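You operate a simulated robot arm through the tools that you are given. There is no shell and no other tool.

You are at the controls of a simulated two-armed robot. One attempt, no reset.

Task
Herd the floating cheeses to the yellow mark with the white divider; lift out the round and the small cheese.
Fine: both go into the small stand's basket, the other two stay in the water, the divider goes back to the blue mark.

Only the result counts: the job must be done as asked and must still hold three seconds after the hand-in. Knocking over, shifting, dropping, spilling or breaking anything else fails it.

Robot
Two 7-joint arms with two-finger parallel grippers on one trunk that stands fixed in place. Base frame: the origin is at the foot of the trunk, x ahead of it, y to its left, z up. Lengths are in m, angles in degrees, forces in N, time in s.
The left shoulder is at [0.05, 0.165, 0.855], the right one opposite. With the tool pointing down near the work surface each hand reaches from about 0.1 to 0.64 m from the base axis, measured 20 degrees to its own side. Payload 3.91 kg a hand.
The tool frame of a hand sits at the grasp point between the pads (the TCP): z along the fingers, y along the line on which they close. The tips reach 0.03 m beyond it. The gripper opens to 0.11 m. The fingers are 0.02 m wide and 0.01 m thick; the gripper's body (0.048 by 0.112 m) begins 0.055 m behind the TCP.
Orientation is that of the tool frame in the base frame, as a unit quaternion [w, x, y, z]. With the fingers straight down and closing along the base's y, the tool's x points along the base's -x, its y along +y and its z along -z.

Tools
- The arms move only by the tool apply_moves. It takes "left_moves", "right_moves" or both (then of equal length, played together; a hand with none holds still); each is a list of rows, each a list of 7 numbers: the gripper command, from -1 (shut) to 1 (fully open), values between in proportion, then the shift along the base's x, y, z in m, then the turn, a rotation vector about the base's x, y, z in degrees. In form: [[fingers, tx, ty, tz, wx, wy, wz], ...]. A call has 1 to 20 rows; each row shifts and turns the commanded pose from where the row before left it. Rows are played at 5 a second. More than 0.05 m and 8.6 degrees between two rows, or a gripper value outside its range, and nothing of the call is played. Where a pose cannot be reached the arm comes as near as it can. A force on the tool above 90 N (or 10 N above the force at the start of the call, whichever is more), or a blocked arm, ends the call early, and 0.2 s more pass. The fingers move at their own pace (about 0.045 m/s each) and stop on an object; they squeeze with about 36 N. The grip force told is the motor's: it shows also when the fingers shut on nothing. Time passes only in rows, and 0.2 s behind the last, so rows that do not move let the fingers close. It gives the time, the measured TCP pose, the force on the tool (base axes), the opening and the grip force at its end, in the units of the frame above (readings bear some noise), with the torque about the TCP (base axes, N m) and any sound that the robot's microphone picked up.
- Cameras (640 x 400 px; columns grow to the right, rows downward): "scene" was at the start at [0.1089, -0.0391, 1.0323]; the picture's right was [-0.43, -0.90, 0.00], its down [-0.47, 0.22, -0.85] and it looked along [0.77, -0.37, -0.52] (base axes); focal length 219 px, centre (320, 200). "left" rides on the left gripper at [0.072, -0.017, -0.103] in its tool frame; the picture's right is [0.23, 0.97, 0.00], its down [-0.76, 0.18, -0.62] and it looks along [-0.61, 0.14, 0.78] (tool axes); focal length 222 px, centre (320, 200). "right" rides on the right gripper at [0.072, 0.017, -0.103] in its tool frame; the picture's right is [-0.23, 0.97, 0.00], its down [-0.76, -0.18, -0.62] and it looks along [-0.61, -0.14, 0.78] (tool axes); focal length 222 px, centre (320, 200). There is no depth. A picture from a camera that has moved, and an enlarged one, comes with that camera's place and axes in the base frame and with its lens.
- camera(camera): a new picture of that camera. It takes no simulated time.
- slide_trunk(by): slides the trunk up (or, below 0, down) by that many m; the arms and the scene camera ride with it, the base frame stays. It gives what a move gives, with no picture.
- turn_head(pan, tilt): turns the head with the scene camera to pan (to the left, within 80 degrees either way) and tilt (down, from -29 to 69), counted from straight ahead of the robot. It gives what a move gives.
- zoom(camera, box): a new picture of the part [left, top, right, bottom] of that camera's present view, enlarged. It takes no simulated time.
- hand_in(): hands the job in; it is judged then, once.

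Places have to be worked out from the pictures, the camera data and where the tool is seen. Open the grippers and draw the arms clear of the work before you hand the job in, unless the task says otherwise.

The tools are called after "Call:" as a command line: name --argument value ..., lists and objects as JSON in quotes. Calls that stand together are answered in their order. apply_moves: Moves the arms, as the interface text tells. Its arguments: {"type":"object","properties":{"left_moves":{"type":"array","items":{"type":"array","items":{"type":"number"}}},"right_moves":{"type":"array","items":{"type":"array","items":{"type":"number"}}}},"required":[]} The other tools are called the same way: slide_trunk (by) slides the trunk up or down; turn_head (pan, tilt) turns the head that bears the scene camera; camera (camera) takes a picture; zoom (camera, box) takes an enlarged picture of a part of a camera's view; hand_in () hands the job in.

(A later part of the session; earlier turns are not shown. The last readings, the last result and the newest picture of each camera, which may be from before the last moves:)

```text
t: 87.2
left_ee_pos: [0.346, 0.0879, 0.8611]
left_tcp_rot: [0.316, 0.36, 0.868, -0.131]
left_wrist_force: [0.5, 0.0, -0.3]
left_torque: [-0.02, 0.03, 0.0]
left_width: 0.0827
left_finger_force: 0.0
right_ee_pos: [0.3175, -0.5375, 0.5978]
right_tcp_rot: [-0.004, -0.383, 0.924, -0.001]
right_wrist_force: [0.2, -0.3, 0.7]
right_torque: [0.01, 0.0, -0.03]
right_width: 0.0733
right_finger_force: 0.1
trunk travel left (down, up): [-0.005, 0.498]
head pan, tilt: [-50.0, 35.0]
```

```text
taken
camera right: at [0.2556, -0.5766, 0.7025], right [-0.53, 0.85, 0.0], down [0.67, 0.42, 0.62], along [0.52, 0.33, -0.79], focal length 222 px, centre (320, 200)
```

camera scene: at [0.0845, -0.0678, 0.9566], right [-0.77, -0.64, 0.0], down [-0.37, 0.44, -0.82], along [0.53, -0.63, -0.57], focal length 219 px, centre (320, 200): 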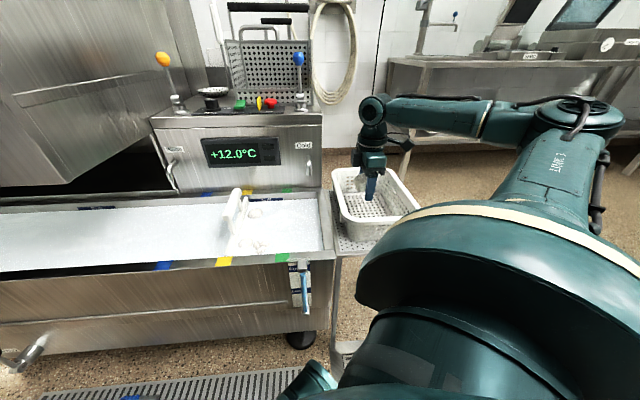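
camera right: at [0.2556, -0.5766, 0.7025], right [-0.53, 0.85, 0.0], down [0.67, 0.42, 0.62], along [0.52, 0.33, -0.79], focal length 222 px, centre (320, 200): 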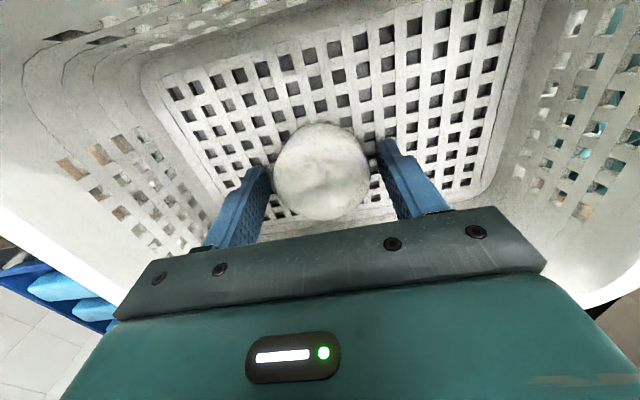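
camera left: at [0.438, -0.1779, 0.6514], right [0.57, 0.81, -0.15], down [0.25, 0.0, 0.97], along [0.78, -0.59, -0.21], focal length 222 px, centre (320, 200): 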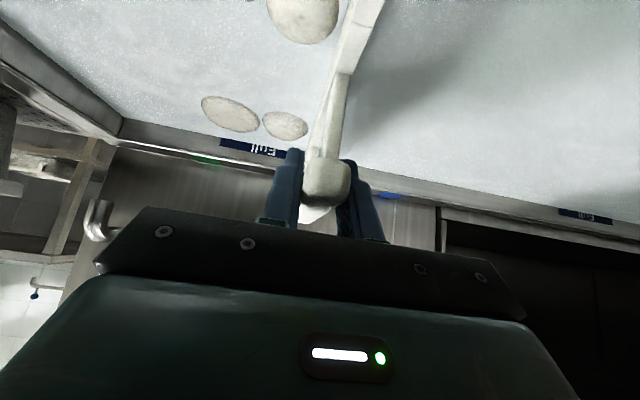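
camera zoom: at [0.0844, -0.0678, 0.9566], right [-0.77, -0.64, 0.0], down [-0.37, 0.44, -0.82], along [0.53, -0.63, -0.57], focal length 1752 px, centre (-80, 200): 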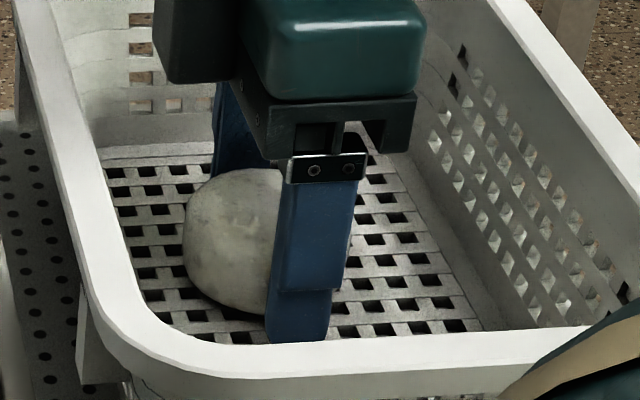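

A lies flat on the basket floor, clear of the fingers. I lift straight out and move over to the small cheese C with the hand leaning 12°.

Call:
apply_moves --right_moves '[[0.33, 0, 0, 0.02, 0, 0, 0], [0.33, 0, 0, 0.03, 0, 0, 0], [0.33, 0, 0, 0.03, 0, 0, 0], [0.33, 0, 0, 0.035, 0, 0, 0], [0.33, 0, 0, 0.035, 0, 0, 0], [0.33, 0.0221, 0.03475, -0.005, 0, 0, 0], [0.33, 0.0221, 0.03475, -0.005, 0, 0, 0], [0.2, 0.0221, 0.03475, -0.005, 0, 0, 0], [0.09, 0.0221, 0.03475, -0.005, 0, 0, 0], [0.09, 0.0221, 0.03475, -0.005, 4.24, -4.24, 0], [0.09, 0.0221, 0.03475, -0.005, 4.24, -4.24, 0], [0.09, 0.0221, 0.03475, -0.005, 0, 0, 0], [0.09, 0.0221, 0.03475, -0.005, 0, 0, 0], [0.09, 0, 0, 0, 0, 0, 0]]'

Call:
camera --camera "right"

Call:
turn_head --pan -25.5 --tilt 31.3

Call:
camera --camera "scene"

Call:
zoom --camera "scene" --box '[290, 180, 420, 280]'

```text
t: 90.2
left_ee_pos: [0.3471, 0.0894, 0.8607]
left_tcp_rot: [0.316, 0.36, 0.868, -0.131]
left_wrist_force: [-0.7, 0.2, 0.1]
left_torque: [0.02, -0.03, 0.05]
left_width: 0.0821
left_finger_force: 0.1
right_ee_pos: [0.4953, -0.2594, 0.7073]
right_tcp_rot: [0.094, -0.38, 0.919, 0.039]
right_wrist_force: [0.4, 0.2, -0.1]
right_torque: [0.02, 0.02, -0.02]
right_width: 0.0599
right_finger_force: 0.1
trunk travel left (down, up): [-0.005, 0.498]
head pan, tilt: [-50.0, 35.0]
```

```text
taken
camera right: at [0.4192, -0.3121, 0.7944], right [-0.53, 0.85, 0.05], down [0.56, 0.31, 0.76], along [0.63, 0.43, -0.64], focal length 222 px, centre (320, 200)
```

right: 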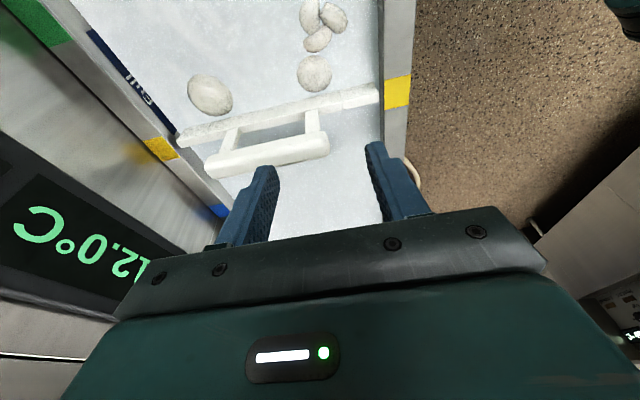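

```text
t: 91.0
left_ee_pos: [0.3479, 0.0879, 0.8611]
left_tcp_rot: [0.316, 0.36, 0.868, -0.131]
left_wrist_force: [-0.2, 0.4, 0.1]
left_torque: [0.03, -0.01, 0.03]
left_width: 0.0827
left_finger_force: 0.1
right_ee_pos: [0.4945, -0.2584, 0.7071]
right_tcp_rot: [0.093, -0.381, 0.919, 0.039]
right_wrist_force: [0.0, -0.3, 1.0]
right_torque: [0.04, -0.01, -0.02]
right_width: 0.0599
right_finger_force: 0.1
trunk travel left (down, up): [-0.005, 0.498]
head pan, tilt: [-25.5, 31.3]
```

```text
taken
camera scene: at [0.1089, -0.0391, 0.9623], right [-0.43, -0.9, 0.0], down [-0.47, 0.22, -0.85], along [0.77, -0.37, -0.52], focal length 219 px, centre (320, 200)
```

scene: 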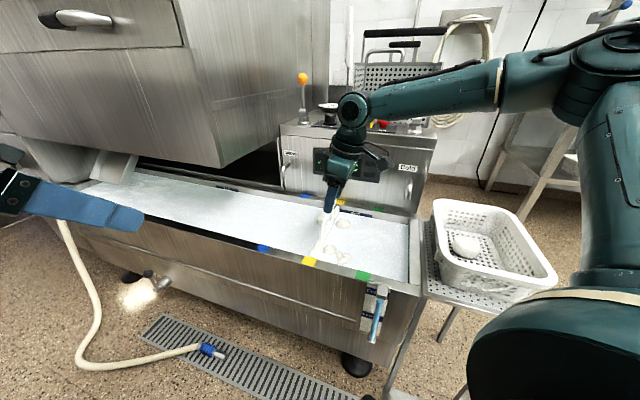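

```text
4.00 times, centred on (355, 230) of scene
camera zoom: at [0.1089, -0.0391, 0.9623], right [-0.43, -0.9, 0.0], down [-0.47, 0.22, -0.85], along [0.77, -0.37, -0.52], focal length 876 px, centre (180, 80)
```

zoom: 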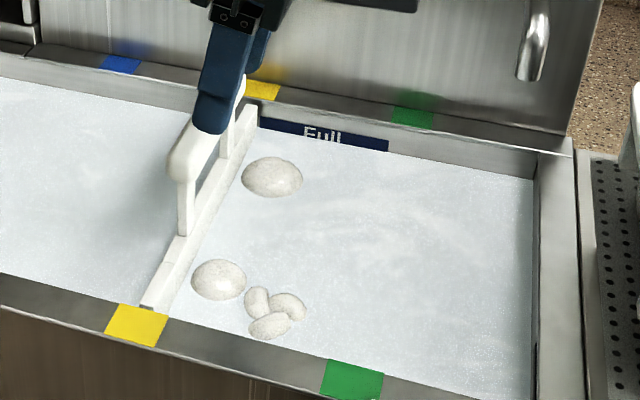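

A rests in the basket. C is at about (0.497,-0.254), with a small gap to the divider, and the hand is right above it. I lower to z≈0.555 and look.

Call:
apply_moves --right_moves '[[0.09, 0.0003, 0.001, -0.03, 0, 0, 0], [0.09, 0.0002, 0.001, -0.03, 0, 0, 0], [0.09, 0, 0.0005, -0.03, 0, 0, 0], [0.09, 0, 0, -0.03, 0, 0, 0], [0.09, 0, 0, -0.03, 0, 0, 0], [0.09, 0, 0, 0, 0, 0, 0]]'

Call:
camera --camera "right"

Call:
zoom --camera "scene" --box '[290, 190, 400, 280]'

```text
t: 92.5
left_ee_pos: [0.3452, 0.0901, 0.863]
left_tcp_rot: [0.318, 0.36, 0.867, -0.132]
left_wrist_force: [-0.1, -0.1, -0.3]
left_torque: [0.01, -0.02, -0.03]
left_width: 0.0827
left_finger_force: 0.0
right_ee_pos: [0.4976, -0.2536, 0.5641]
right_tcp_rot: [0.101, -0.382, 0.918, 0.037]
right_wrist_force: [-5.2, -2.8, 37.4]
right_torque: [0.66, -0.94, 0.01]
right_width: 0.0601
right_finger_force: 0.2
trunk travel left (down, up): [-0.005, 0.498]
head pan, tilt: [-25.5, 31.3]
```

```text
taken
camera right: at [0.4196, -0.3077, 0.6506], right [-0.53, 0.85, 0.04], down [0.55, 0.31, 0.77], along [0.64, 0.43, -0.63], focal length 222 px, centre (320, 200)
```

right: 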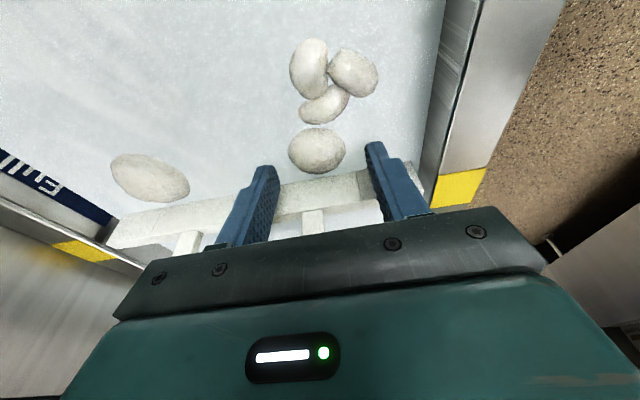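

```text
4.44 times, centred on (345, 235) of scene
camera zoom: at [0.1067, -0.0382, 0.9634], right [-0.43, -0.9, 0.0], down [-0.47, 0.22, -0.86], along [0.77, -0.37, -0.52], focal length 973 px, centre (209, 44)
```

zoom: 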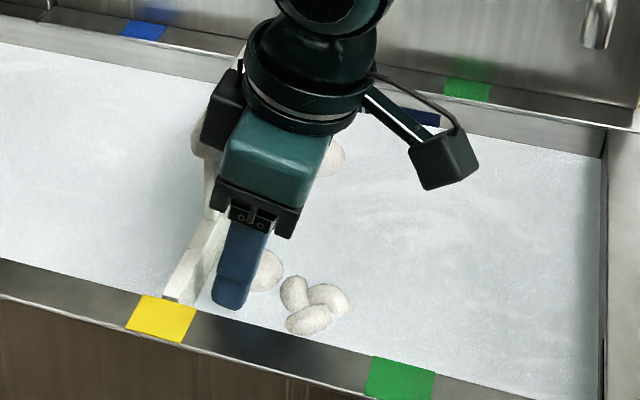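

The upward force of 37 N shows a fingertip is resting on the divider plate's top edge. I lift off at once and check the divider.

Call:
apply_moves --right_moves '[[0.09, 0, 0, 0.02, 0, 0, 0], [0.09, -0.003, -0.003, 0.03, 0, 0, 0], [0.09, -0.004, -0.004, 0.02, 0, 0, 0]]'

Call:
camera --camera "right"

Call:
zoom --camera "scene" --box '[290, 190, 400, 280]'

```text
t: 93.2
left_ee_pos: [0.3471, 0.0886, 0.8617]
left_tcp_rot: [0.315, 0.361, 0.868, -0.131]
left_wrist_force: [0.8, -0.5, 0.5]
left_torque: [-0.01, -0.01, 0.0]
left_width: 0.0827
left_finger_force: 0.1
right_ee_pos: [0.4888, -0.2636, 0.6275]
right_tcp_rot: [0.092, -0.381, 0.919, 0.041]
right_wrist_force: [0.0, -0.4, -0.5]
right_torque: [-0.01, 0.01, 0.02]
right_width: 0.0601
right_finger_force: 0.0
trunk travel left (down, up): [-0.005, 0.498]
head pan, tilt: [-25.5, 31.3]
```

```text
taken
camera right: at [0.4127, -0.3178, 0.7151], right [-0.53, 0.85, 0.05], down [0.57, 0.31, 0.76], along [0.63, 0.43, -0.65], focal length 222 px, centre (320, 200)
```

right: 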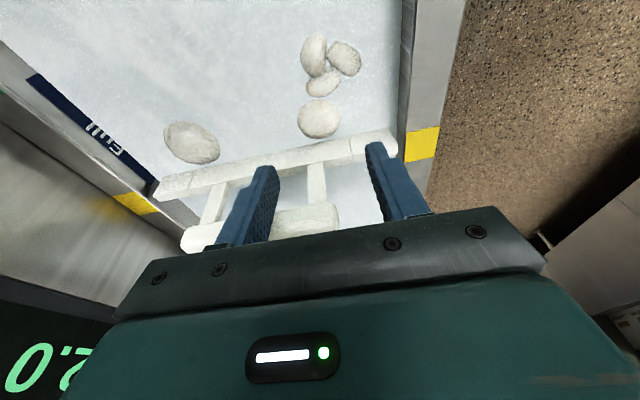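

```text
4.44 times, centred on (345, 235) of scene
camera zoom: at [0.109, -0.0391, 0.9622], right [-0.43, -0.9, 0.0], down [-0.47, 0.22, -0.85], along [0.77, -0.37, -0.52], focal length 973 px, centre (209, 44)
```

zoom: 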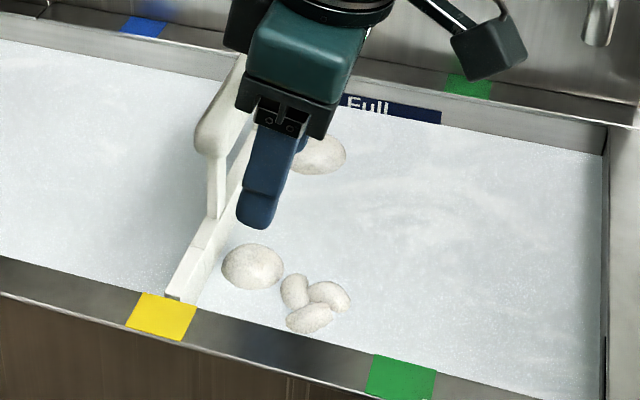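

The divider is undisturbed; the torque shows it was the gripper's body touching the handle bar, not the fingertips. I lean the hand 16° more (28° total), so the body clears the bar, and re-centre over C.

Call:
apply_moves --right_moves '[[0.09, 0, 0, 0.01, 5.66, -5.66, 0], [0.09, 0, 0, 0, 5.66, -5.66, 0], [0.09, 0.0058, 0.0052, 0, 0, 0, 0], [0.09, 0, 0, 0, 0, 0, 0]]'

Call:
camera --camera "right"

Call:
zoom --camera "scene" --box '[290, 180, 400, 270]'

```text
t: 94.2
left_ee_pos: [0.3474, 0.0867, 0.8617]
left_tcp_rot: [0.315, 0.36, 0.868, -0.131]
left_wrist_force: [-0.7, -0.5, -0.1]
left_torque: [-0.02, -0.01, 0.0]
left_width: 0.0823
left_finger_force: 0.1
right_ee_pos: [0.4931, -0.2594, 0.6386]
right_tcp_rot: [0.221, -0.372, 0.897, 0.092]
right_wrist_force: [-0.4, -0.3, -0.1]
right_torque: [0.01, 0.02, 0.01]
right_width: 0.0601
right_finger_force: 0.1
trunk travel left (down, up): [-0.005, 0.498]
head pan, tilt: [-25.5, 31.3]
```

```text
taken
camera right: at [0.403, -0.3267, 0.6966], right [-0.55, 0.83, 0.11], down [0.4, 0.15, 0.91], along [0.74, 0.54, -0.41], focal length 222 px, centre (320, 200)
```

right: 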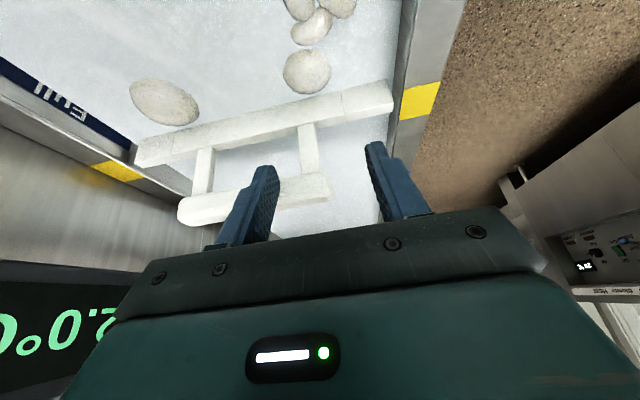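

```text
4.44 times, centred on (345, 225) of scene
camera zoom: at [0.1089, -0.0391, 0.9623], right [-0.43, -0.9, 0.0], down [-0.47, 0.22, -0.85], along [0.77, -0.37, -0.52], focal length 973 px, centre (209, 89)
```

zoom: 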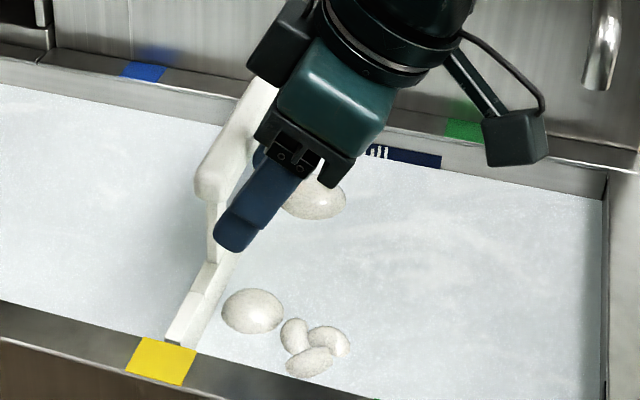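

C is at (0.497,-0.2555), just ahead of the hand. The leaning tips come close to the bar on a straight descent, so I swing 1.5 cm away from it, go down past bar height, and then back in.

Call:
apply_moves --right_moves '[[0.09, -0.0106, -0.0106, 0, 0, 0, 0], [0.09, 0, 0, -0.02, 0, 0, 0], [0.09, 0, 0, -0.02, 0, 0, 0], [0.09, 0.004, 0.004, -0.015, 0, 0, 0], [0.09, 0.0056, 0.0056, -0.01, 0, 0, 0], [0.09, 0, 0, 0, 0, 0, 0]]'

Call:
camera --camera "right"

Call:
zoom --camera "scene" --box '[290, 180, 400, 270]'

```text
t: 95.7
left_ee_pos: [0.3464, 0.0886, 0.8622]
left_tcp_rot: [0.316, 0.36, 0.868, -0.131]
left_wrist_force: [0.2, 0.1, 0.2]
left_torque: [0.0, -0.02, 0.0]
left_width: 0.0826
left_finger_force: 0.0
right_ee_pos: [0.4914, -0.2594, 0.5721]
right_tcp_rot: [0.221, -0.371, 0.897, 0.092]
right_wrist_force: [-0.6, 0.3, -0.5]
right_torque: [0.01, 0.04, 0.01]
right_width: 0.0597
right_finger_force: 0.0
trunk travel left (down, up): [-0.005, 0.498]
head pan, tilt: [-25.5, 31.3]
```

```text
taken
camera right: at [0.4012, -0.3271, 0.63], right [-0.55, 0.83, 0.11], down [0.4, 0.15, 0.91], along [0.74, 0.54, -0.41], focal length 222 px, centre (320, 200)
```

right: 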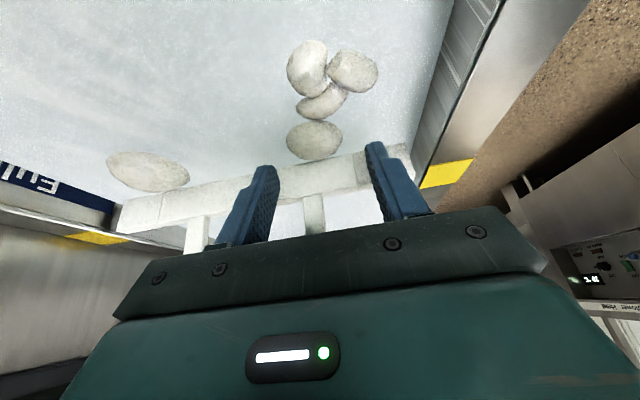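

```text
4.44 times, centred on (345, 225) of scene
camera zoom: at [0.109, -0.0391, 0.9623], right [-0.43, -0.9, 0.0], down [-0.47, 0.22, -0.85], along [0.77, -0.37, -0.52], focal length 973 px, centre (209, 89)
```

zoom: 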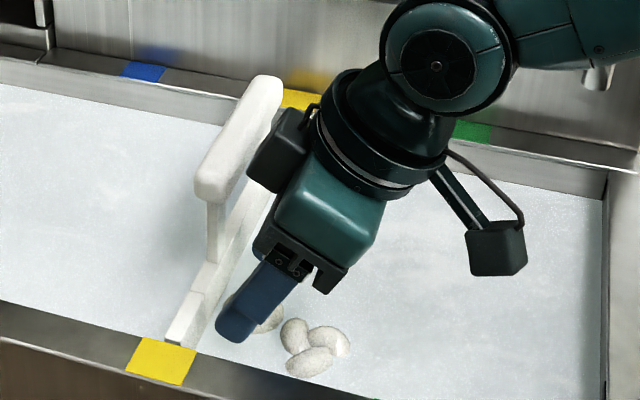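

The hand is clear of the bar and C lies between the fingers. I lower the last 5.7 cm into the water and close gently.

Call:
apply_moves --right_moves '[[0.09, 0.001, 0.002, -0.019, 0, 0, 0], [0.09, 0.001, 0.002, -0.019, 0, 0, 0], [0.09, 0.001, 0.001, -0.019, 0, 0, 0], [0.09, 0, 0, 0, 0, 0, 0]]'

Call:
camera --camera "right"

Call:
zoom --camera "scene" --box '[290, 190, 400, 280]'

```text
t: 96.7
left_ee_pos: [0.3476, 0.0882, 0.8609]
left_tcp_rot: [0.316, 0.36, 0.868, -0.131]
left_wrist_force: [-1.0, -0.2, -0.8]
left_torque: [0.0, 0.02, -0.01]
left_width: 0.0825
left_finger_force: 0.0
right_ee_pos: [0.4953, -0.2542, 0.5136]
right_tcp_rot: [0.22, -0.372, 0.897, 0.093]
right_wrist_force: [-0.4, 0.0, -0.4]
right_torque: [0.0, -0.03, -0.03]
right_width: 0.0599
right_finger_force: 0.1
trunk travel left (down, up): [-0.005, 0.498]
head pan, tilt: [-25.5, 31.3]
```

```text
taken
camera right: at [0.4044, -0.3218, 0.5725], right [-0.55, 0.83, 0.11], down [0.4, 0.15, 0.91], along [0.74, 0.54, -0.41], focal length 222 px, centre (320, 200)
```

right: 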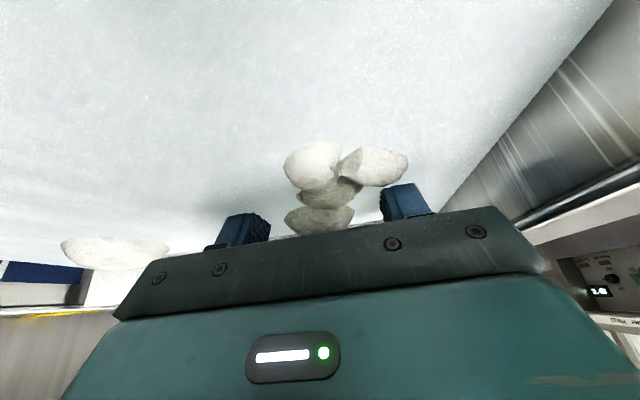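

```text
4.44 times, centred on (345, 235) of scene
camera zoom: at [0.109, -0.0391, 0.9623], right [-0.43, -0.9, 0.0], down [-0.47, 0.22, -0.85], along [0.77, -0.37, -0.52], focal length 973 px, centre (209, 44)
```

zoom: 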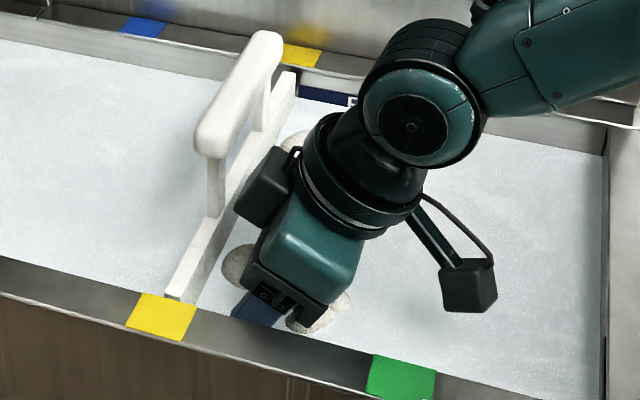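

C sits between the pads, with the knot D just in front of it but outside the finger line. I close gently on C.

Call:
apply_moves --right_moves '[[-0.1, 0, 0, 0, 0, 0, 0], [-0.25, 0, 0, 0, 0, 0, 0], [-0.38, 0, 0, 0, 0, 0, 0], [-0.38, 0, 0, 0, 0, 0, 0], [-0.38, 0, 0, 0, 0, 0, 0]]'

Call:
camera --camera "right"

Call:
zoom --camera "scene" --box '[290, 190, 400, 280]'

```text
t: 97.8
left_ee_pos: [0.3477, 0.0881, 0.8613]
left_tcp_rot: [0.316, 0.36, 0.868, -0.13]
left_wrist_force: [1.0, 1.1, -0.9]
left_torque: [-0.02, -0.01, 0.01]
left_width: 0.0824
left_finger_force: 0.1
right_ee_pos: [0.4953, -0.2541, 0.5151]
right_tcp_rot: [0.22, -0.371, 0.897, 0.091]
right_wrist_force: [-0.2, 0.2, 1.1]
right_torque: [0.01, -0.01, 0.0]
right_width: 0.0407
right_finger_force: 36.0
trunk travel left (down, up): [-0.005, 0.498]
head pan, tilt: [-25.5, 31.3]
```

```text
taken
camera right: at [0.4044, -0.3217, 0.5728], right [-0.55, 0.83, 0.11], down [0.4, 0.15, 0.91], along [0.74, 0.54, -0.41], focal length 222 px, centre (320, 200)
```

right: 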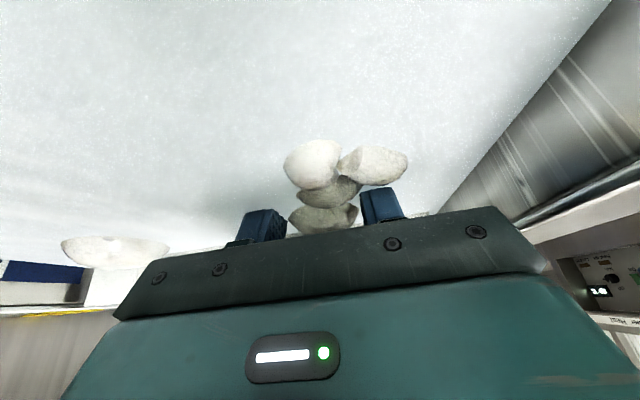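

```text
4.44 times, centred on (345, 235) of scene
camera zoom: at [0.1089, -0.0391, 0.9623], right [-0.43, -0.9, 0.0], down [-0.47, 0.22, -0.85], along [0.77, -0.37, -0.52], focal length 973 px, centre (209, 44)
```

zoom: 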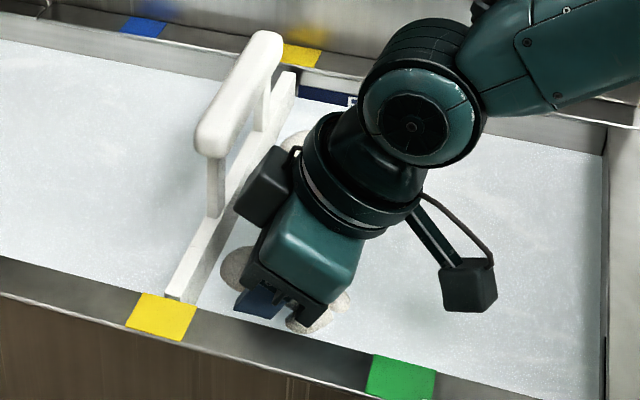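

C is held (0.041 m, 36 N). I lift it 5.5 cm straight out of the water, then move away from the bar while rising, and check.

Call:
apply_moves --right_moves '[[-0.38, 0, 0, 0.012, 0, 0, 0], [-0.38, 0, 0, 0.018, 0, 0, 0], [-0.38, 0, 0, 0.022, 0, 0, 0], [-0.38, -0.006, -0.006, 0.01, 0, 0, 0], [-0.38, -0.007, -0.007, 0.012, 0, 0, 0], [-0.38, 0, 0, 0.02, 0, 0, 0]]'

Call:
camera --camera "right"

Call:
zoom --camera "scene" --box '[290, 180, 420, 280]'

```text
t: 99.2
left_ee_pos: [0.3484, 0.0884, 0.8616]
left_tcp_rot: [0.316, 0.361, 0.868, -0.131]
left_wrist_force: [0.1, -1.5, -0.6]
left_torque: [-0.01, 0.04, 0.02]
left_width: 0.0826
left_finger_force: 0.1
right_ee_pos: [0.4811, -0.2688, 0.609]
right_tcp_rot: [0.221, -0.371, 0.897, 0.092]
right_wrist_force: [0.0, -0.3, 0.3]
right_torque: [0.01, -0.02, 0.0]
right_width: 0.0409
right_finger_force: 35.6
trunk travel left (down, up): [-0.005, 0.498]
head pan, tilt: [-25.5, 31.3]
```

```text
taken
camera right: at [0.391, -0.3358, 0.6677], right [-0.55, 0.83, 0.11], down [0.4, 0.15, 0.91], along [0.74, 0.54, -0.41], focal length 222 px, centre (320, 200)
```

right: 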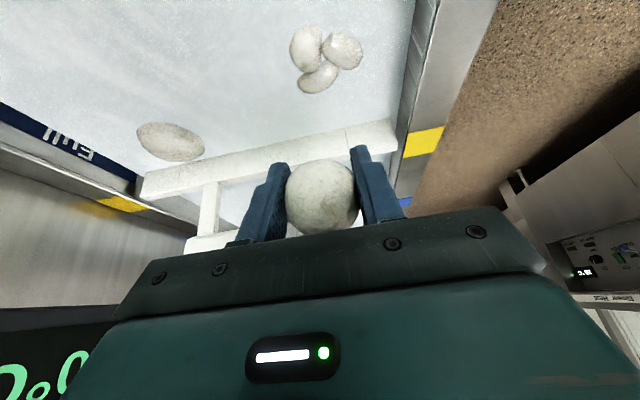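

```text
4.00 times, centred on (355, 230) of scene
camera zoom: at [0.109, -0.0391, 0.9623], right [-0.43, -0.9, 0.0], down [-0.47, 0.22, -0.85], along [0.77, -0.37, -0.52], focal length 876 px, centre (180, 80)
```

zoom: 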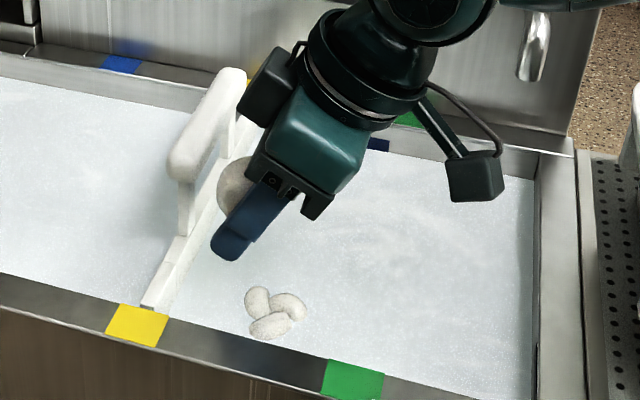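

C is out and held; the knot D and B stay in the water and the divider has not moved. I raise it and carry it over the basket's near part, levelling the hand on the way.

Call:
apply_moves --right_moves '[[-0.38, 0, 0, 0.033, 0, 0, 0], [-0.38, 0, 0, 0.033, 0, 0, 0], [-0.38, 0, 0, 0.033, 0, 0, 0], [-0.38, 0, 0, 0.033, 0, 0, 0], [-0.38, -0.0283, -0.03, 0, 0, 0, 0], [-0.38, -0.0283, -0.03, 0, 0, 0, 0], [-0.38, -0.0283, -0.03, 0, -4.95, 4.95, 0], [-0.38, -0.0283, -0.03, 0, -4.95, 4.95, 0], [-0.38, -0.0283, -0.03, 0, -4.95, 4.95, 0], [-0.38, -0.0283, -0.03, 0, -4.95, 4.95, 0], [-0.38, -0.0283, -0.03, 0, 0, 0, 0], [-0.38, -0.0283, -0.03, 0, 0, 0, 0], [-0.38, 0, 0, 0, 0, 0, 0]]'

Call:
camera --camera "right"

Call:
turn_head --pan -50 --tilt 35

Call:
zoom --camera "scene" --box '[320, 120, 430, 250]'

```text
t: 102.0
left_ee_pos: [0.3469, 0.0896, 0.861]
left_tcp_rot: [0.316, 0.36, 0.868, -0.131]
left_wrist_force: [0.1, 0.7, -0.1]
left_torque: [0.0, -0.02, 0.02]
left_width: 0.0826
left_finger_force: 0.1
right_ee_pos: [0.2564, -0.509, 0.7404]
right_tcp_rot: [-0.003, -0.384, 0.923, -0.001]
right_wrist_force: [-0.4, -0.4, 0.2]
right_torque: [0.0, 0.0, 0.03]
right_width: 0.0405
right_finger_force: 36.2
trunk travel left (down, up): [-0.005, 0.498]
head pan, tilt: [-25.5, 31.3]
```

```text
taken
camera right: at [0.1932, -0.5478, 0.8448], right [-0.53, 0.85, 0.0], down [0.67, 0.42, 0.62], along [0.52, 0.33, -0.79], focal length 222 px, centre (320, 200)
```

right: 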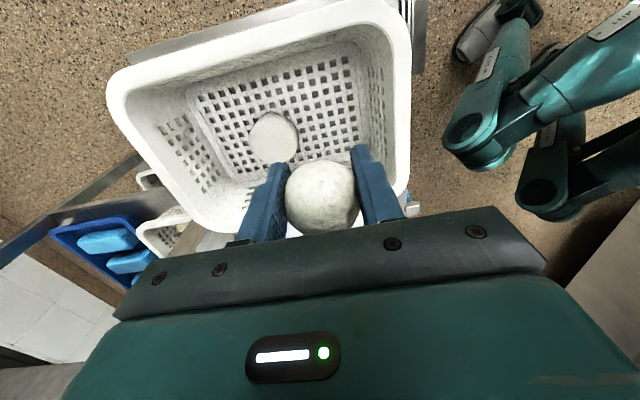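

```text
t: 102.9
left_ee_pos: [0.3468, 0.0878, 0.861]
left_tcp_rot: [0.316, 0.36, 0.868, -0.131]
left_wrist_force: [0.7, -0.5, -0.9]
left_torque: [0.0, 0.02, -0.01]
left_width: 0.0826
left_finger_force: 0.1
right_ee_pos: [0.2551, -0.5068, 0.7394]
right_tcp_rot: [-0.004, -0.383, 0.924, 0.0]
right_wrist_force: [0.6, -0.3, -0.3]
right_torque: [-0.04, -0.05, 0.0]
right_width: 0.0406
right_finger_force: 36.0
trunk travel left (down, up): [-0.005, 0.498]
head pan, tilt: [-50.0, 35.0]
```

```text
3.08 times, centred on (375, 185) of scene
camera zoom: at [0.0845, -0.0678, 0.9566], right [-0.77, -0.64, 0.0], down [-0.37, 0.44, -0.82], along [0.53, -0.63, -0.57], focal length 674 px, centre (151, 246)
```

zoom: 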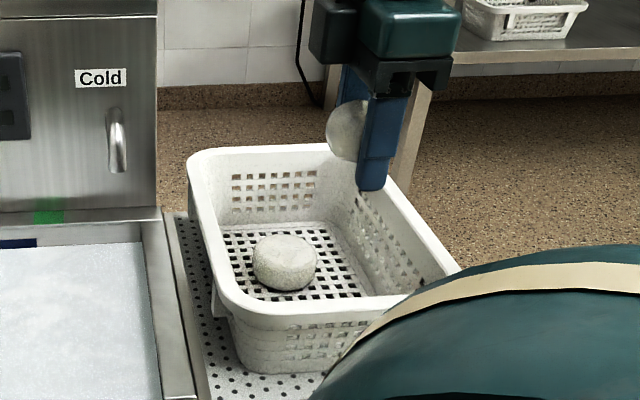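

A lies flat in the basket at (0.319,-0.538), leaving plenty of room for C beside it. I lower C into the near part in stages.

Call:
apply_moves --right_moves '[[-0.38, 0, 0, -0.03, 0, 0, 0], [-0.38, 0, 0, -0.03, 0, 0, 0], [-0.38, 0, 0, -0.03, 0, 0, 0], [-0.38, 0, 0, -0.025, 0, 0, 0], [-0.38, 0, 0, -0.015, 0, 0, 0], [-0.38, 0, 0, 0, 0, 0, 0]]'

Call:
camera --camera "right"

Call:
zoom --camera "scene" --box '[335, 160, 415, 240]'

```text
t: 104.3
left_ee_pos: [0.3474, 0.0894, 0.8604]
left_tcp_rot: [0.316, 0.36, 0.868, -0.131]
left_wrist_force: [0.2, 0.4, -0.3]
left_torque: [-0.05, 0.01, -0.01]
left_width: 0.0826
left_finger_force: 0.0
right_ee_pos: [0.2536, -0.5098, 0.6112]
right_tcp_rot: [-0.005, -0.383, 0.924, -0.001]
right_wrist_force: [0.2, -0.3, -0.4]
right_torque: [0.01, 0.0, 0.03]
right_width: 0.0405
right_finger_force: 36.0
trunk travel left (down, up): [-0.005, 0.498]
head pan, tilt: [-50.0, 35.0]
```

```text
taken
camera right: at [0.1924, -0.5487, 0.7154], right [-0.53, 0.85, 0.0], down [0.67, 0.42, 0.62], along [0.52, 0.33, -0.79], focal length 222 px, centre (320, 200)
```

right: 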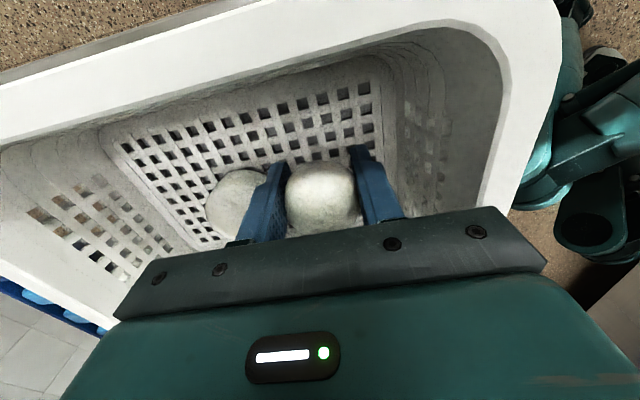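

```text
5.00 times, centred on (375, 200) of scene
camera zoom: at [0.0844, -0.0679, 0.9565], right [-0.77, -0.64, 0.0], down [-0.37, 0.44, -0.82], along [0.53, -0.63, -0.57], focal length 1095 px, centre (45, 200)
```

zoom: 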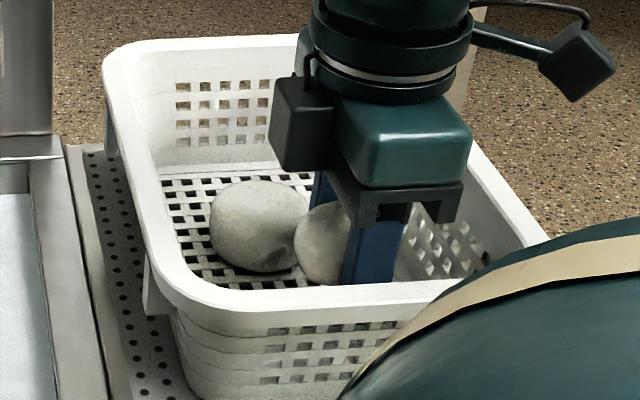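

C is close to the floor beside A with no contact. I go down another 9 mm and then open only a little (0.05 m).

Call:
apply_moves --right_moves '[[-0.38, 0, 0, -0.005, 0, 0, 0], [-0.38, 0, 0, -0.005, 0, 0, 0], [-0.38, 0, 0, 0, 0, 0, 0]]'

Call:
camera --camera "right"

```text
t: 105.1
left_ee_pos: [0.3465, 0.0886, 0.8605]
left_tcp_rot: [0.317, 0.36, 0.868, -0.132]
left_wrist_force: [0.0, -0.4, 0.1]
left_torque: [0.0, 0.02, 0.02]
left_width: 0.0825
left_finger_force: 0.0
right_ee_pos: [0.2555, -0.5086, 0.6017]
right_tcp_rot: [-0.003, -0.382, 0.924, -0.001]
right_wrist_force: [0.3, -0.9, -1.0]
right_torque: [0.02, -0.02, 0.03]
right_width: 0.0405
right_finger_force: 36.1
trunk travel left (down, up): [-0.005, 0.498]
head pan, tilt: [-50.0, 35.0]
```

```text
taken
camera right: at [0.193, -0.5479, 0.7059], right [-0.53, 0.85, 0.0], down [0.67, 0.42, 0.62], along [0.52, 0.33, -0.79], focal length 222 px, centre (320, 200)
```

right: 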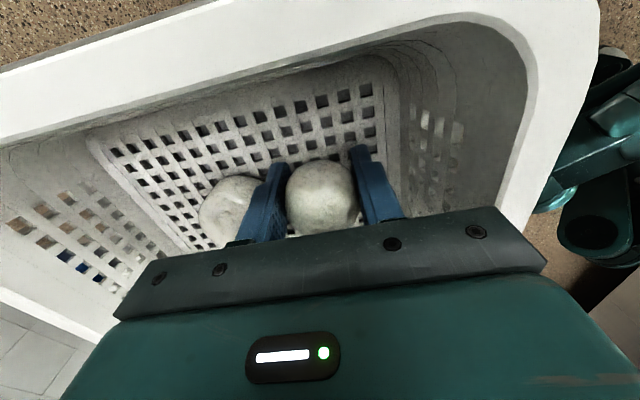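

Call:
apply_moves --right_moves '[[-0.38, 0, 0, -0.003, 0, 0, 0], [-0.25, 0, 0, 0, 0, 0, 0], [-0.22, 0, 0, 0, 0, 0, 0], [-0.19, 0, 0, 0, 0, 0, 0], [-0.15, 0, 0, 0, 0, 0, 0], [-0.1, 0, 0, 0, 0, 0, 0], [-0.1, 0, 0, 0, 0, 0, 0], [-0.1, 0, 0, 0, 0, 0, 0]]'

Call:
camera --camera "right"

Call:
zoom --camera "scene" --box '[335, 160, 415, 240]'

```text
t: 106.9
left_ee_pos: [0.347, 0.0881, 0.8612]
left_tcp_rot: [0.316, 0.361, 0.868, -0.131]
left_wrist_force: [0.2, -0.8, 0.2]
left_torque: [0.0, 0.02, -0.02]
left_width: 0.0826
left_finger_force: 0.1
right_ee_pos: [0.255, -0.5076, 0.5984]
right_tcp_rot: [-0.003, -0.383, 0.924, -0.001]
right_wrist_force: [0.5, 0.1, 0.0]
right_torque: [0.01, 0.02, -0.04]
right_width: 0.0495
right_finger_force: 0.1
trunk travel left (down, up): [-0.005, 0.498]
head pan, tilt: [-50.0, 35.0]
```

```text
taken
camera right: at [0.1933, -0.5473, 0.7034], right [-0.53, 0.85, 0.0], down [0.67, 0.42, 0.62], along [0.52, 0.33, -0.79], focal length 222 px, centre (320, 200)
```

right: 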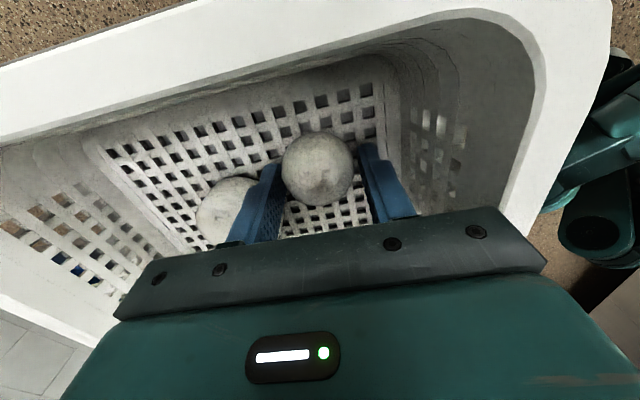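

```text
5.00 times, centred on (375, 200) of scene
camera zoom: at [0.0844, -0.0678, 0.9566], right [-0.77, -0.64, 0.0], down [-0.37, 0.44, -0.82], along [0.53, -0.63, -0.57], focal length 1095 px, centre (45, 200)
```

zoom: 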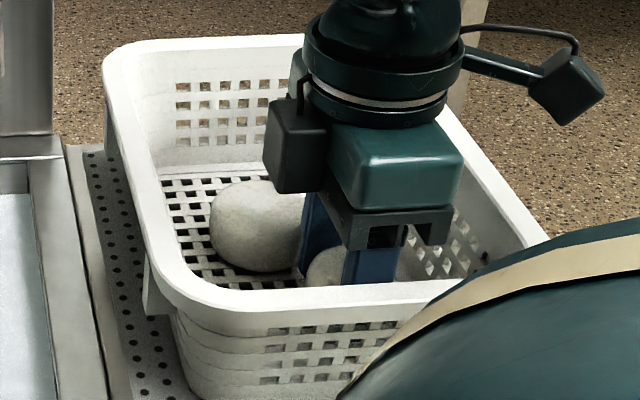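

C rests on the basket floor next to A, free of the fingers. I lift the right hand straight out and away, and look into the basket.

Call:
apply_moves --right_moves '[[-0.1, 0, 0, 0.015, 0, 0, 0], [-0.1, 0, 0, 0.03, 0, 0, 0], [-0.1, 0, 0, 0.035, 0, 0, 0], [-0.1, 0, 0, 0.04, 0, 0, 0], [0.0, 0, 0, 0.04, 0, 0, 0], [0.5, 0.01, 0.0, 0.04, 0, 0, 0], [1, 0.02, 0.01, 0.03, 0, 0, 0]]'

Call:
camera --camera "right"

Call:
camera --camera "scene"

Call:
zoom --camera "scene" --box '[320, 150, 430, 250]'

```text
t: 108.5
left_ee_pos: [0.3474, 0.0888, 0.861]
left_tcp_rot: [0.316, 0.361, 0.868, -0.132]
left_wrist_force: [0.4, 1.2, -0.5]
left_torque: [0.01, -0.02, 0.02]
left_width: 0.0826
left_finger_force: 0.1
right_ee_pos: [0.2849, -0.4973, 0.8278]
right_tcp_rot: [-0.004, -0.382, 0.924, -0.001]
right_wrist_force: [0.0, -0.6, 0.2]
right_torque: [-0.01, -0.01, 0.03]
right_width: 0.1066
right_finger_force: 0.0
trunk travel left (down, up): [-0.005, 0.498]
head pan, tilt: [-50.0, 35.0]
```

```text
taken
camera right: at [0.2224, -0.5359, 0.9325], right [-0.53, 0.85, 0.0], down [0.67, 0.41, 0.62], along [0.52, 0.33, -0.79], focal length 222 px, centre (320, 200)
```

right: 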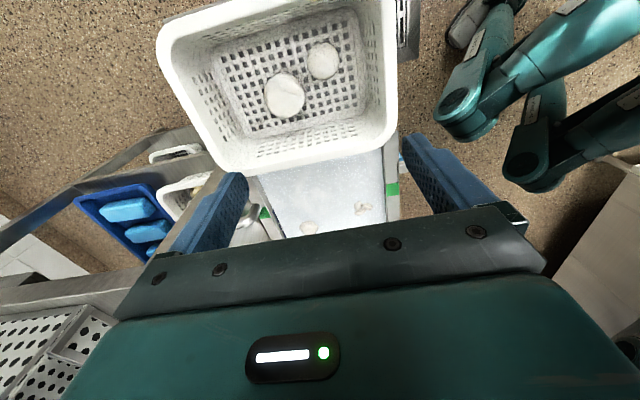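

```text
taken
camera scene: at [0.0843, -0.0679, 0.9565], right [-0.77, -0.64, 0.0], down [-0.37, 0.44, -0.82], along [0.53, -0.63, -0.57], focal length 219 px, centre (320, 200)
```

scene: 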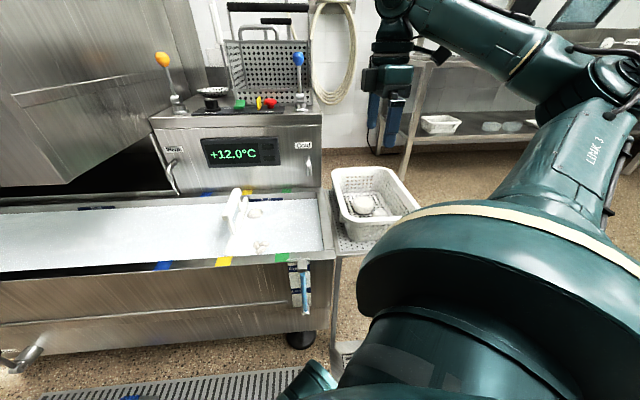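

```text
4.00 times, centred on (375, 200) of scene
camera zoom: at [0.0843, -0.0679, 0.9565], right [-0.77, -0.64, 0.0], down [-0.37, 0.44, -0.82], along [0.53, -0.63, -0.57], focal length 876 px, centre (100, 200)
```

zoom: 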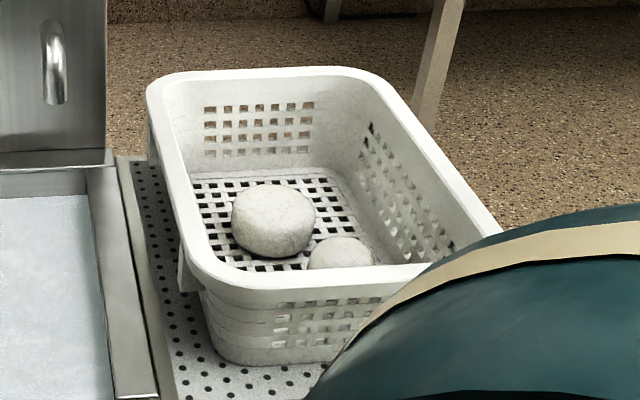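

Both cheeses lie in the basket; A is a flat-topped wheel and C a small ball. Before putting the divider back I want to be quite sure about B, so I take a close look at it with the right hand camera.

Call:
apply_moves --right_moves '[[0.4, 0.03, 0.011, 0, 0, 0, 0], [0.2, 0.03, 0.011, -0.02, 0, 0, 0], [0.2, 0.031, 0.011, -0.03, 0, 0, 0], [0.2, 0.031, 0.011, -0.03, 0, 0, 0], [0.2, 0.031, 0.011, -0.03, 0, 0, 0], [0.2, 0.031, 0.011, -0.03, 0, 0, 0], [0.2, 0.031, 0.011, -0.025, 0, 0, 0]]'

Call:
camera --camera "right"

Call:
turn_head --pan -25.5 --tilt 31.3

Call:
zoom --camera "scene" --box '[325, 205, 365, 235]'

```text
t: 110.1
left_ee_pos: [0.3471, 0.0877, 0.8616]
left_tcp_rot: [0.316, 0.36, 0.868, -0.131]
left_wrist_force: [-0.5, 0.5, -0.2]
left_torque: [0.04, -0.06, 0.03]
left_width: 0.0821
left_finger_force: 0.1
right_ee_pos: [0.5025, -0.4194, 0.6656]
right_tcp_rot: [-0.004, -0.383, 0.924, 0.0]
right_wrist_force: [-0.1, 0.2, 0.6]
right_torque: [0.0, 0.0, -0.01]
right_width: 0.066
right_finger_force: 0.0
trunk travel left (down, up): [-0.005, 0.498]
head pan, tilt: [-50.0, 35.0]
```

```text
taken
camera right: at [0.4401, -0.4584, 0.7695], right [-0.53, 0.85, 0.0], down [0.67, 0.41, 0.62], along [0.53, 0.33, -0.79], focal length 222 px, centre (320, 200)
```

right: 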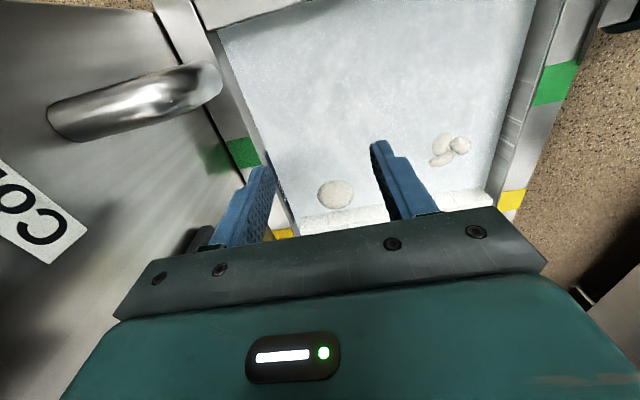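

```text
t: 111.0
left_ee_pos: [0.348, 0.0892, 0.8616]
left_tcp_rot: [0.316, 0.36, 0.868, -0.131]
left_wrist_force: [-0.2, -0.3, 0.4]
left_torque: [-0.02, 0.01, -0.02]
left_width: 0.0825
left_finger_force: 0.0
right_ee_pos: [0.5014, -0.4205, 0.6658]
right_tcp_rot: [-0.005, -0.383, 0.924, 0.0]
right_wrist_force: [0.3, -0.5, 0.6]
right_torque: [0.01, 0.02, 0.01]
right_width: 0.0662
right_finger_force: 0.1
trunk travel left (down, up): [-0.005, 0.498]
head pan, tilt: [-25.5, 31.3]
```

```text
13.33 times, centred on (345, 220) of scene
camera zoom: at [0.1089, -0.0391, 0.9623], right [-0.43, -0.9, 0.0], down [-0.47, 0.22, -0.85], along [0.77, -0.37, -0.52], focal length 2920 px, centre (-13, -67)
```

zoom: 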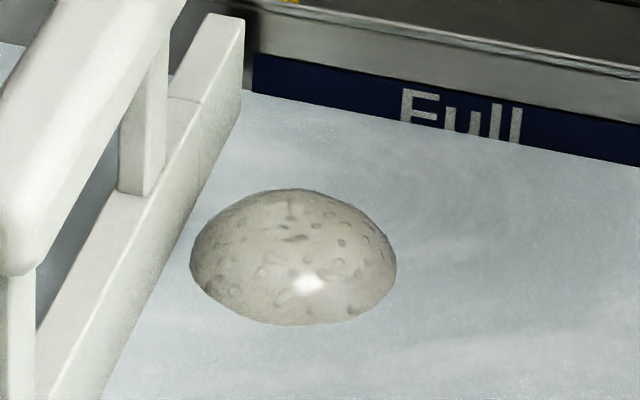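

B is a slightly oval ball (about 52×50 mm), so the flat circular A remains the round one, and C the small one. Now I move the right arm away and bring the left hand back along its earlier path toward the handle at yellow.

Call:
apply_moves --left_moves '[[0.5, 0.015, -0.035, -0.015, 0, 0, 0], [0.5, 0.015, -0.035, -0.015, 0, 0, 0], [0.5, 0.015, -0.035, -0.015, 0, 0, 0], [0.5, 0.015, -0.035, -0.015, 0, 0, 0], [0.5, 0.015, -0.035, -0.015, 0, 0, 0], [0.5, 0.015, -0.035, -0.015, 0, 0, 0], [0.5, 0.015, -0.035, -0.015, 0, 0, 0]]' --right_moves '[[0.2, -0.01, -0.005, 0.035, 0, 0, 0], [0.2, -0.022, -0.009, 0.03, 0, 0, 0], [0.2, -0.022, -0.009, 0.025, 0, 0, 0], [0.2, -0.022, -0.009, 0.025, 0, 0, 0], [0.2, -0.022, -0.009, 0.025, 0, 0, 0], [0.2, -0.022, -0.009, 0.02, 0, 0, 0], [0.2, -0.022, -0.01, 0.01, 0, 0, 0]]'

Call:
camera --camera "left"

Call:
camera --camera "scene"

```text
t: 112.6
left_ee_pos: [0.4509, -0.1561, 0.7557]
left_tcp_rot: [0.316, 0.36, 0.868, -0.131]
left_wrist_force: [0.4, 0.3, -0.4]
left_torque: [0.0, 0.0, -0.03]
left_width: 0.0825
left_finger_force: 0.1
right_ee_pos: [0.3594, -0.4804, 0.8356]
right_tcp_rot: [-0.003, -0.384, 0.923, -0.001]
right_wrist_force: [-0.2, -0.3, -0.4]
right_torque: [0.03, 0.0, 0.02]
right_width: 0.066
right_finger_force: 0.1
trunk travel left (down, up): [-0.005, 0.498]
head pan, tilt: [-25.5, 31.3]
```

```text
taken
camera left: at [0.3537, -0.0825, 0.7894], right [0.57, 0.81, -0.15], down [0.25, 0.0, 0.97], along [0.78, -0.58, -0.21], focal length 222 px, centre (320, 200)
```

left: 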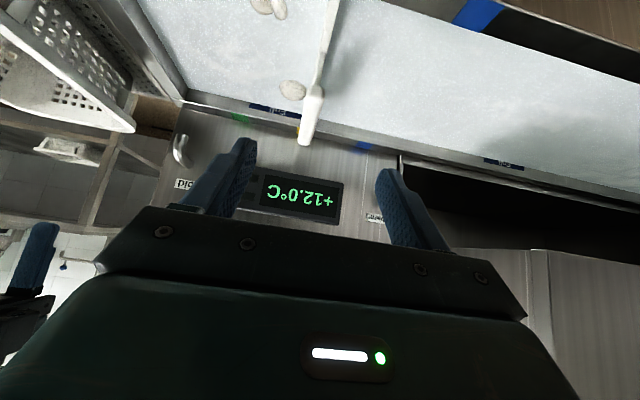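

```text
taken
camera scene: at [0.1091, -0.0388, 0.9623], right [-0.43, -0.9, 0.0], down [-0.47, 0.22, -0.85], along [0.77, -0.37, -0.52], focal length 219 px, centre (320, 200)
```

scene: 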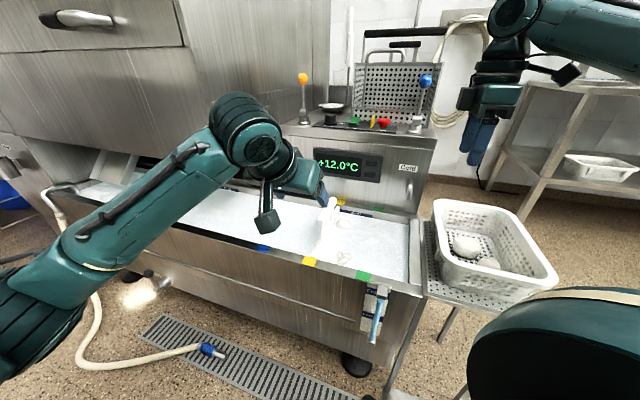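

Both cheeses are in the basket and the divider still stands at yellow. I retrace the approach to just before the grip pose and check the view.

Call:
apply_moves --left_moves '[[0.4, 0.02, -0.03, -0.03, 0, 0, 0], [0.3, 0.018, -0.018, -0.03, 0, 0, 0], [0.2, 0.018, -0.018, -0.03, 0, 0, 0], [0.1, 0.018, -0.018, -0.03, 0, 0, 0], [0.1, 0, 0, 0, 0, 0, 0]]'

Call:
camera --camera "left"

Call:
zoom --camera "scene" --box '[250, 150, 410, 280]'

```text
t: 113.8
left_ee_pos: [0.5232, -0.2404, 0.6372]
left_tcp_rot: [0.316, 0.36, 0.868, -0.131]
left_wrist_force: [-0.5, 0.7, 0.1]
left_torque: [0.0, -0.04, -0.01]
left_width: 0.0606
left_finger_force: 0.1
right_ee_pos: [0.3588, -0.4801, 0.8371]
right_tcp_rot: [-0.003, -0.382, 0.924, 0.0]
right_wrist_force: [-0.7, -0.2, -0.6]
right_torque: [-0.01, -0.01, 0.0]
right_width: 0.0659
right_finger_force: 0.1
trunk travel left (down, up): [-0.005, 0.498]
head pan, tilt: [-25.5, 31.3]
```

```text
taken
camera left: at [0.4254, -0.1659, 0.6701], right [0.57, 0.81, -0.15], down [0.25, 0.0, 0.97], along [0.78, -0.59, -0.21], focal length 222 px, centre (320, 200)
```

left: 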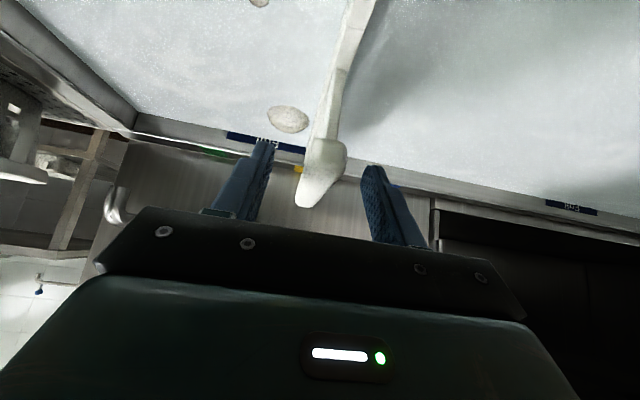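

```text
3.08 times, centred on (330, 215) of scene
camera zoom: at [0.109, -0.0391, 0.9623], right [-0.43, -0.9, 0.0], down [-0.47, 0.22, -0.85], along [0.77, -0.37, -0.52], focal length 674 px, centre (289, 154)
```

zoom: 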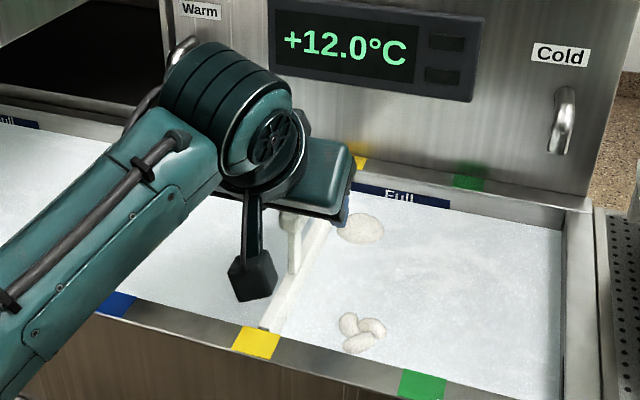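

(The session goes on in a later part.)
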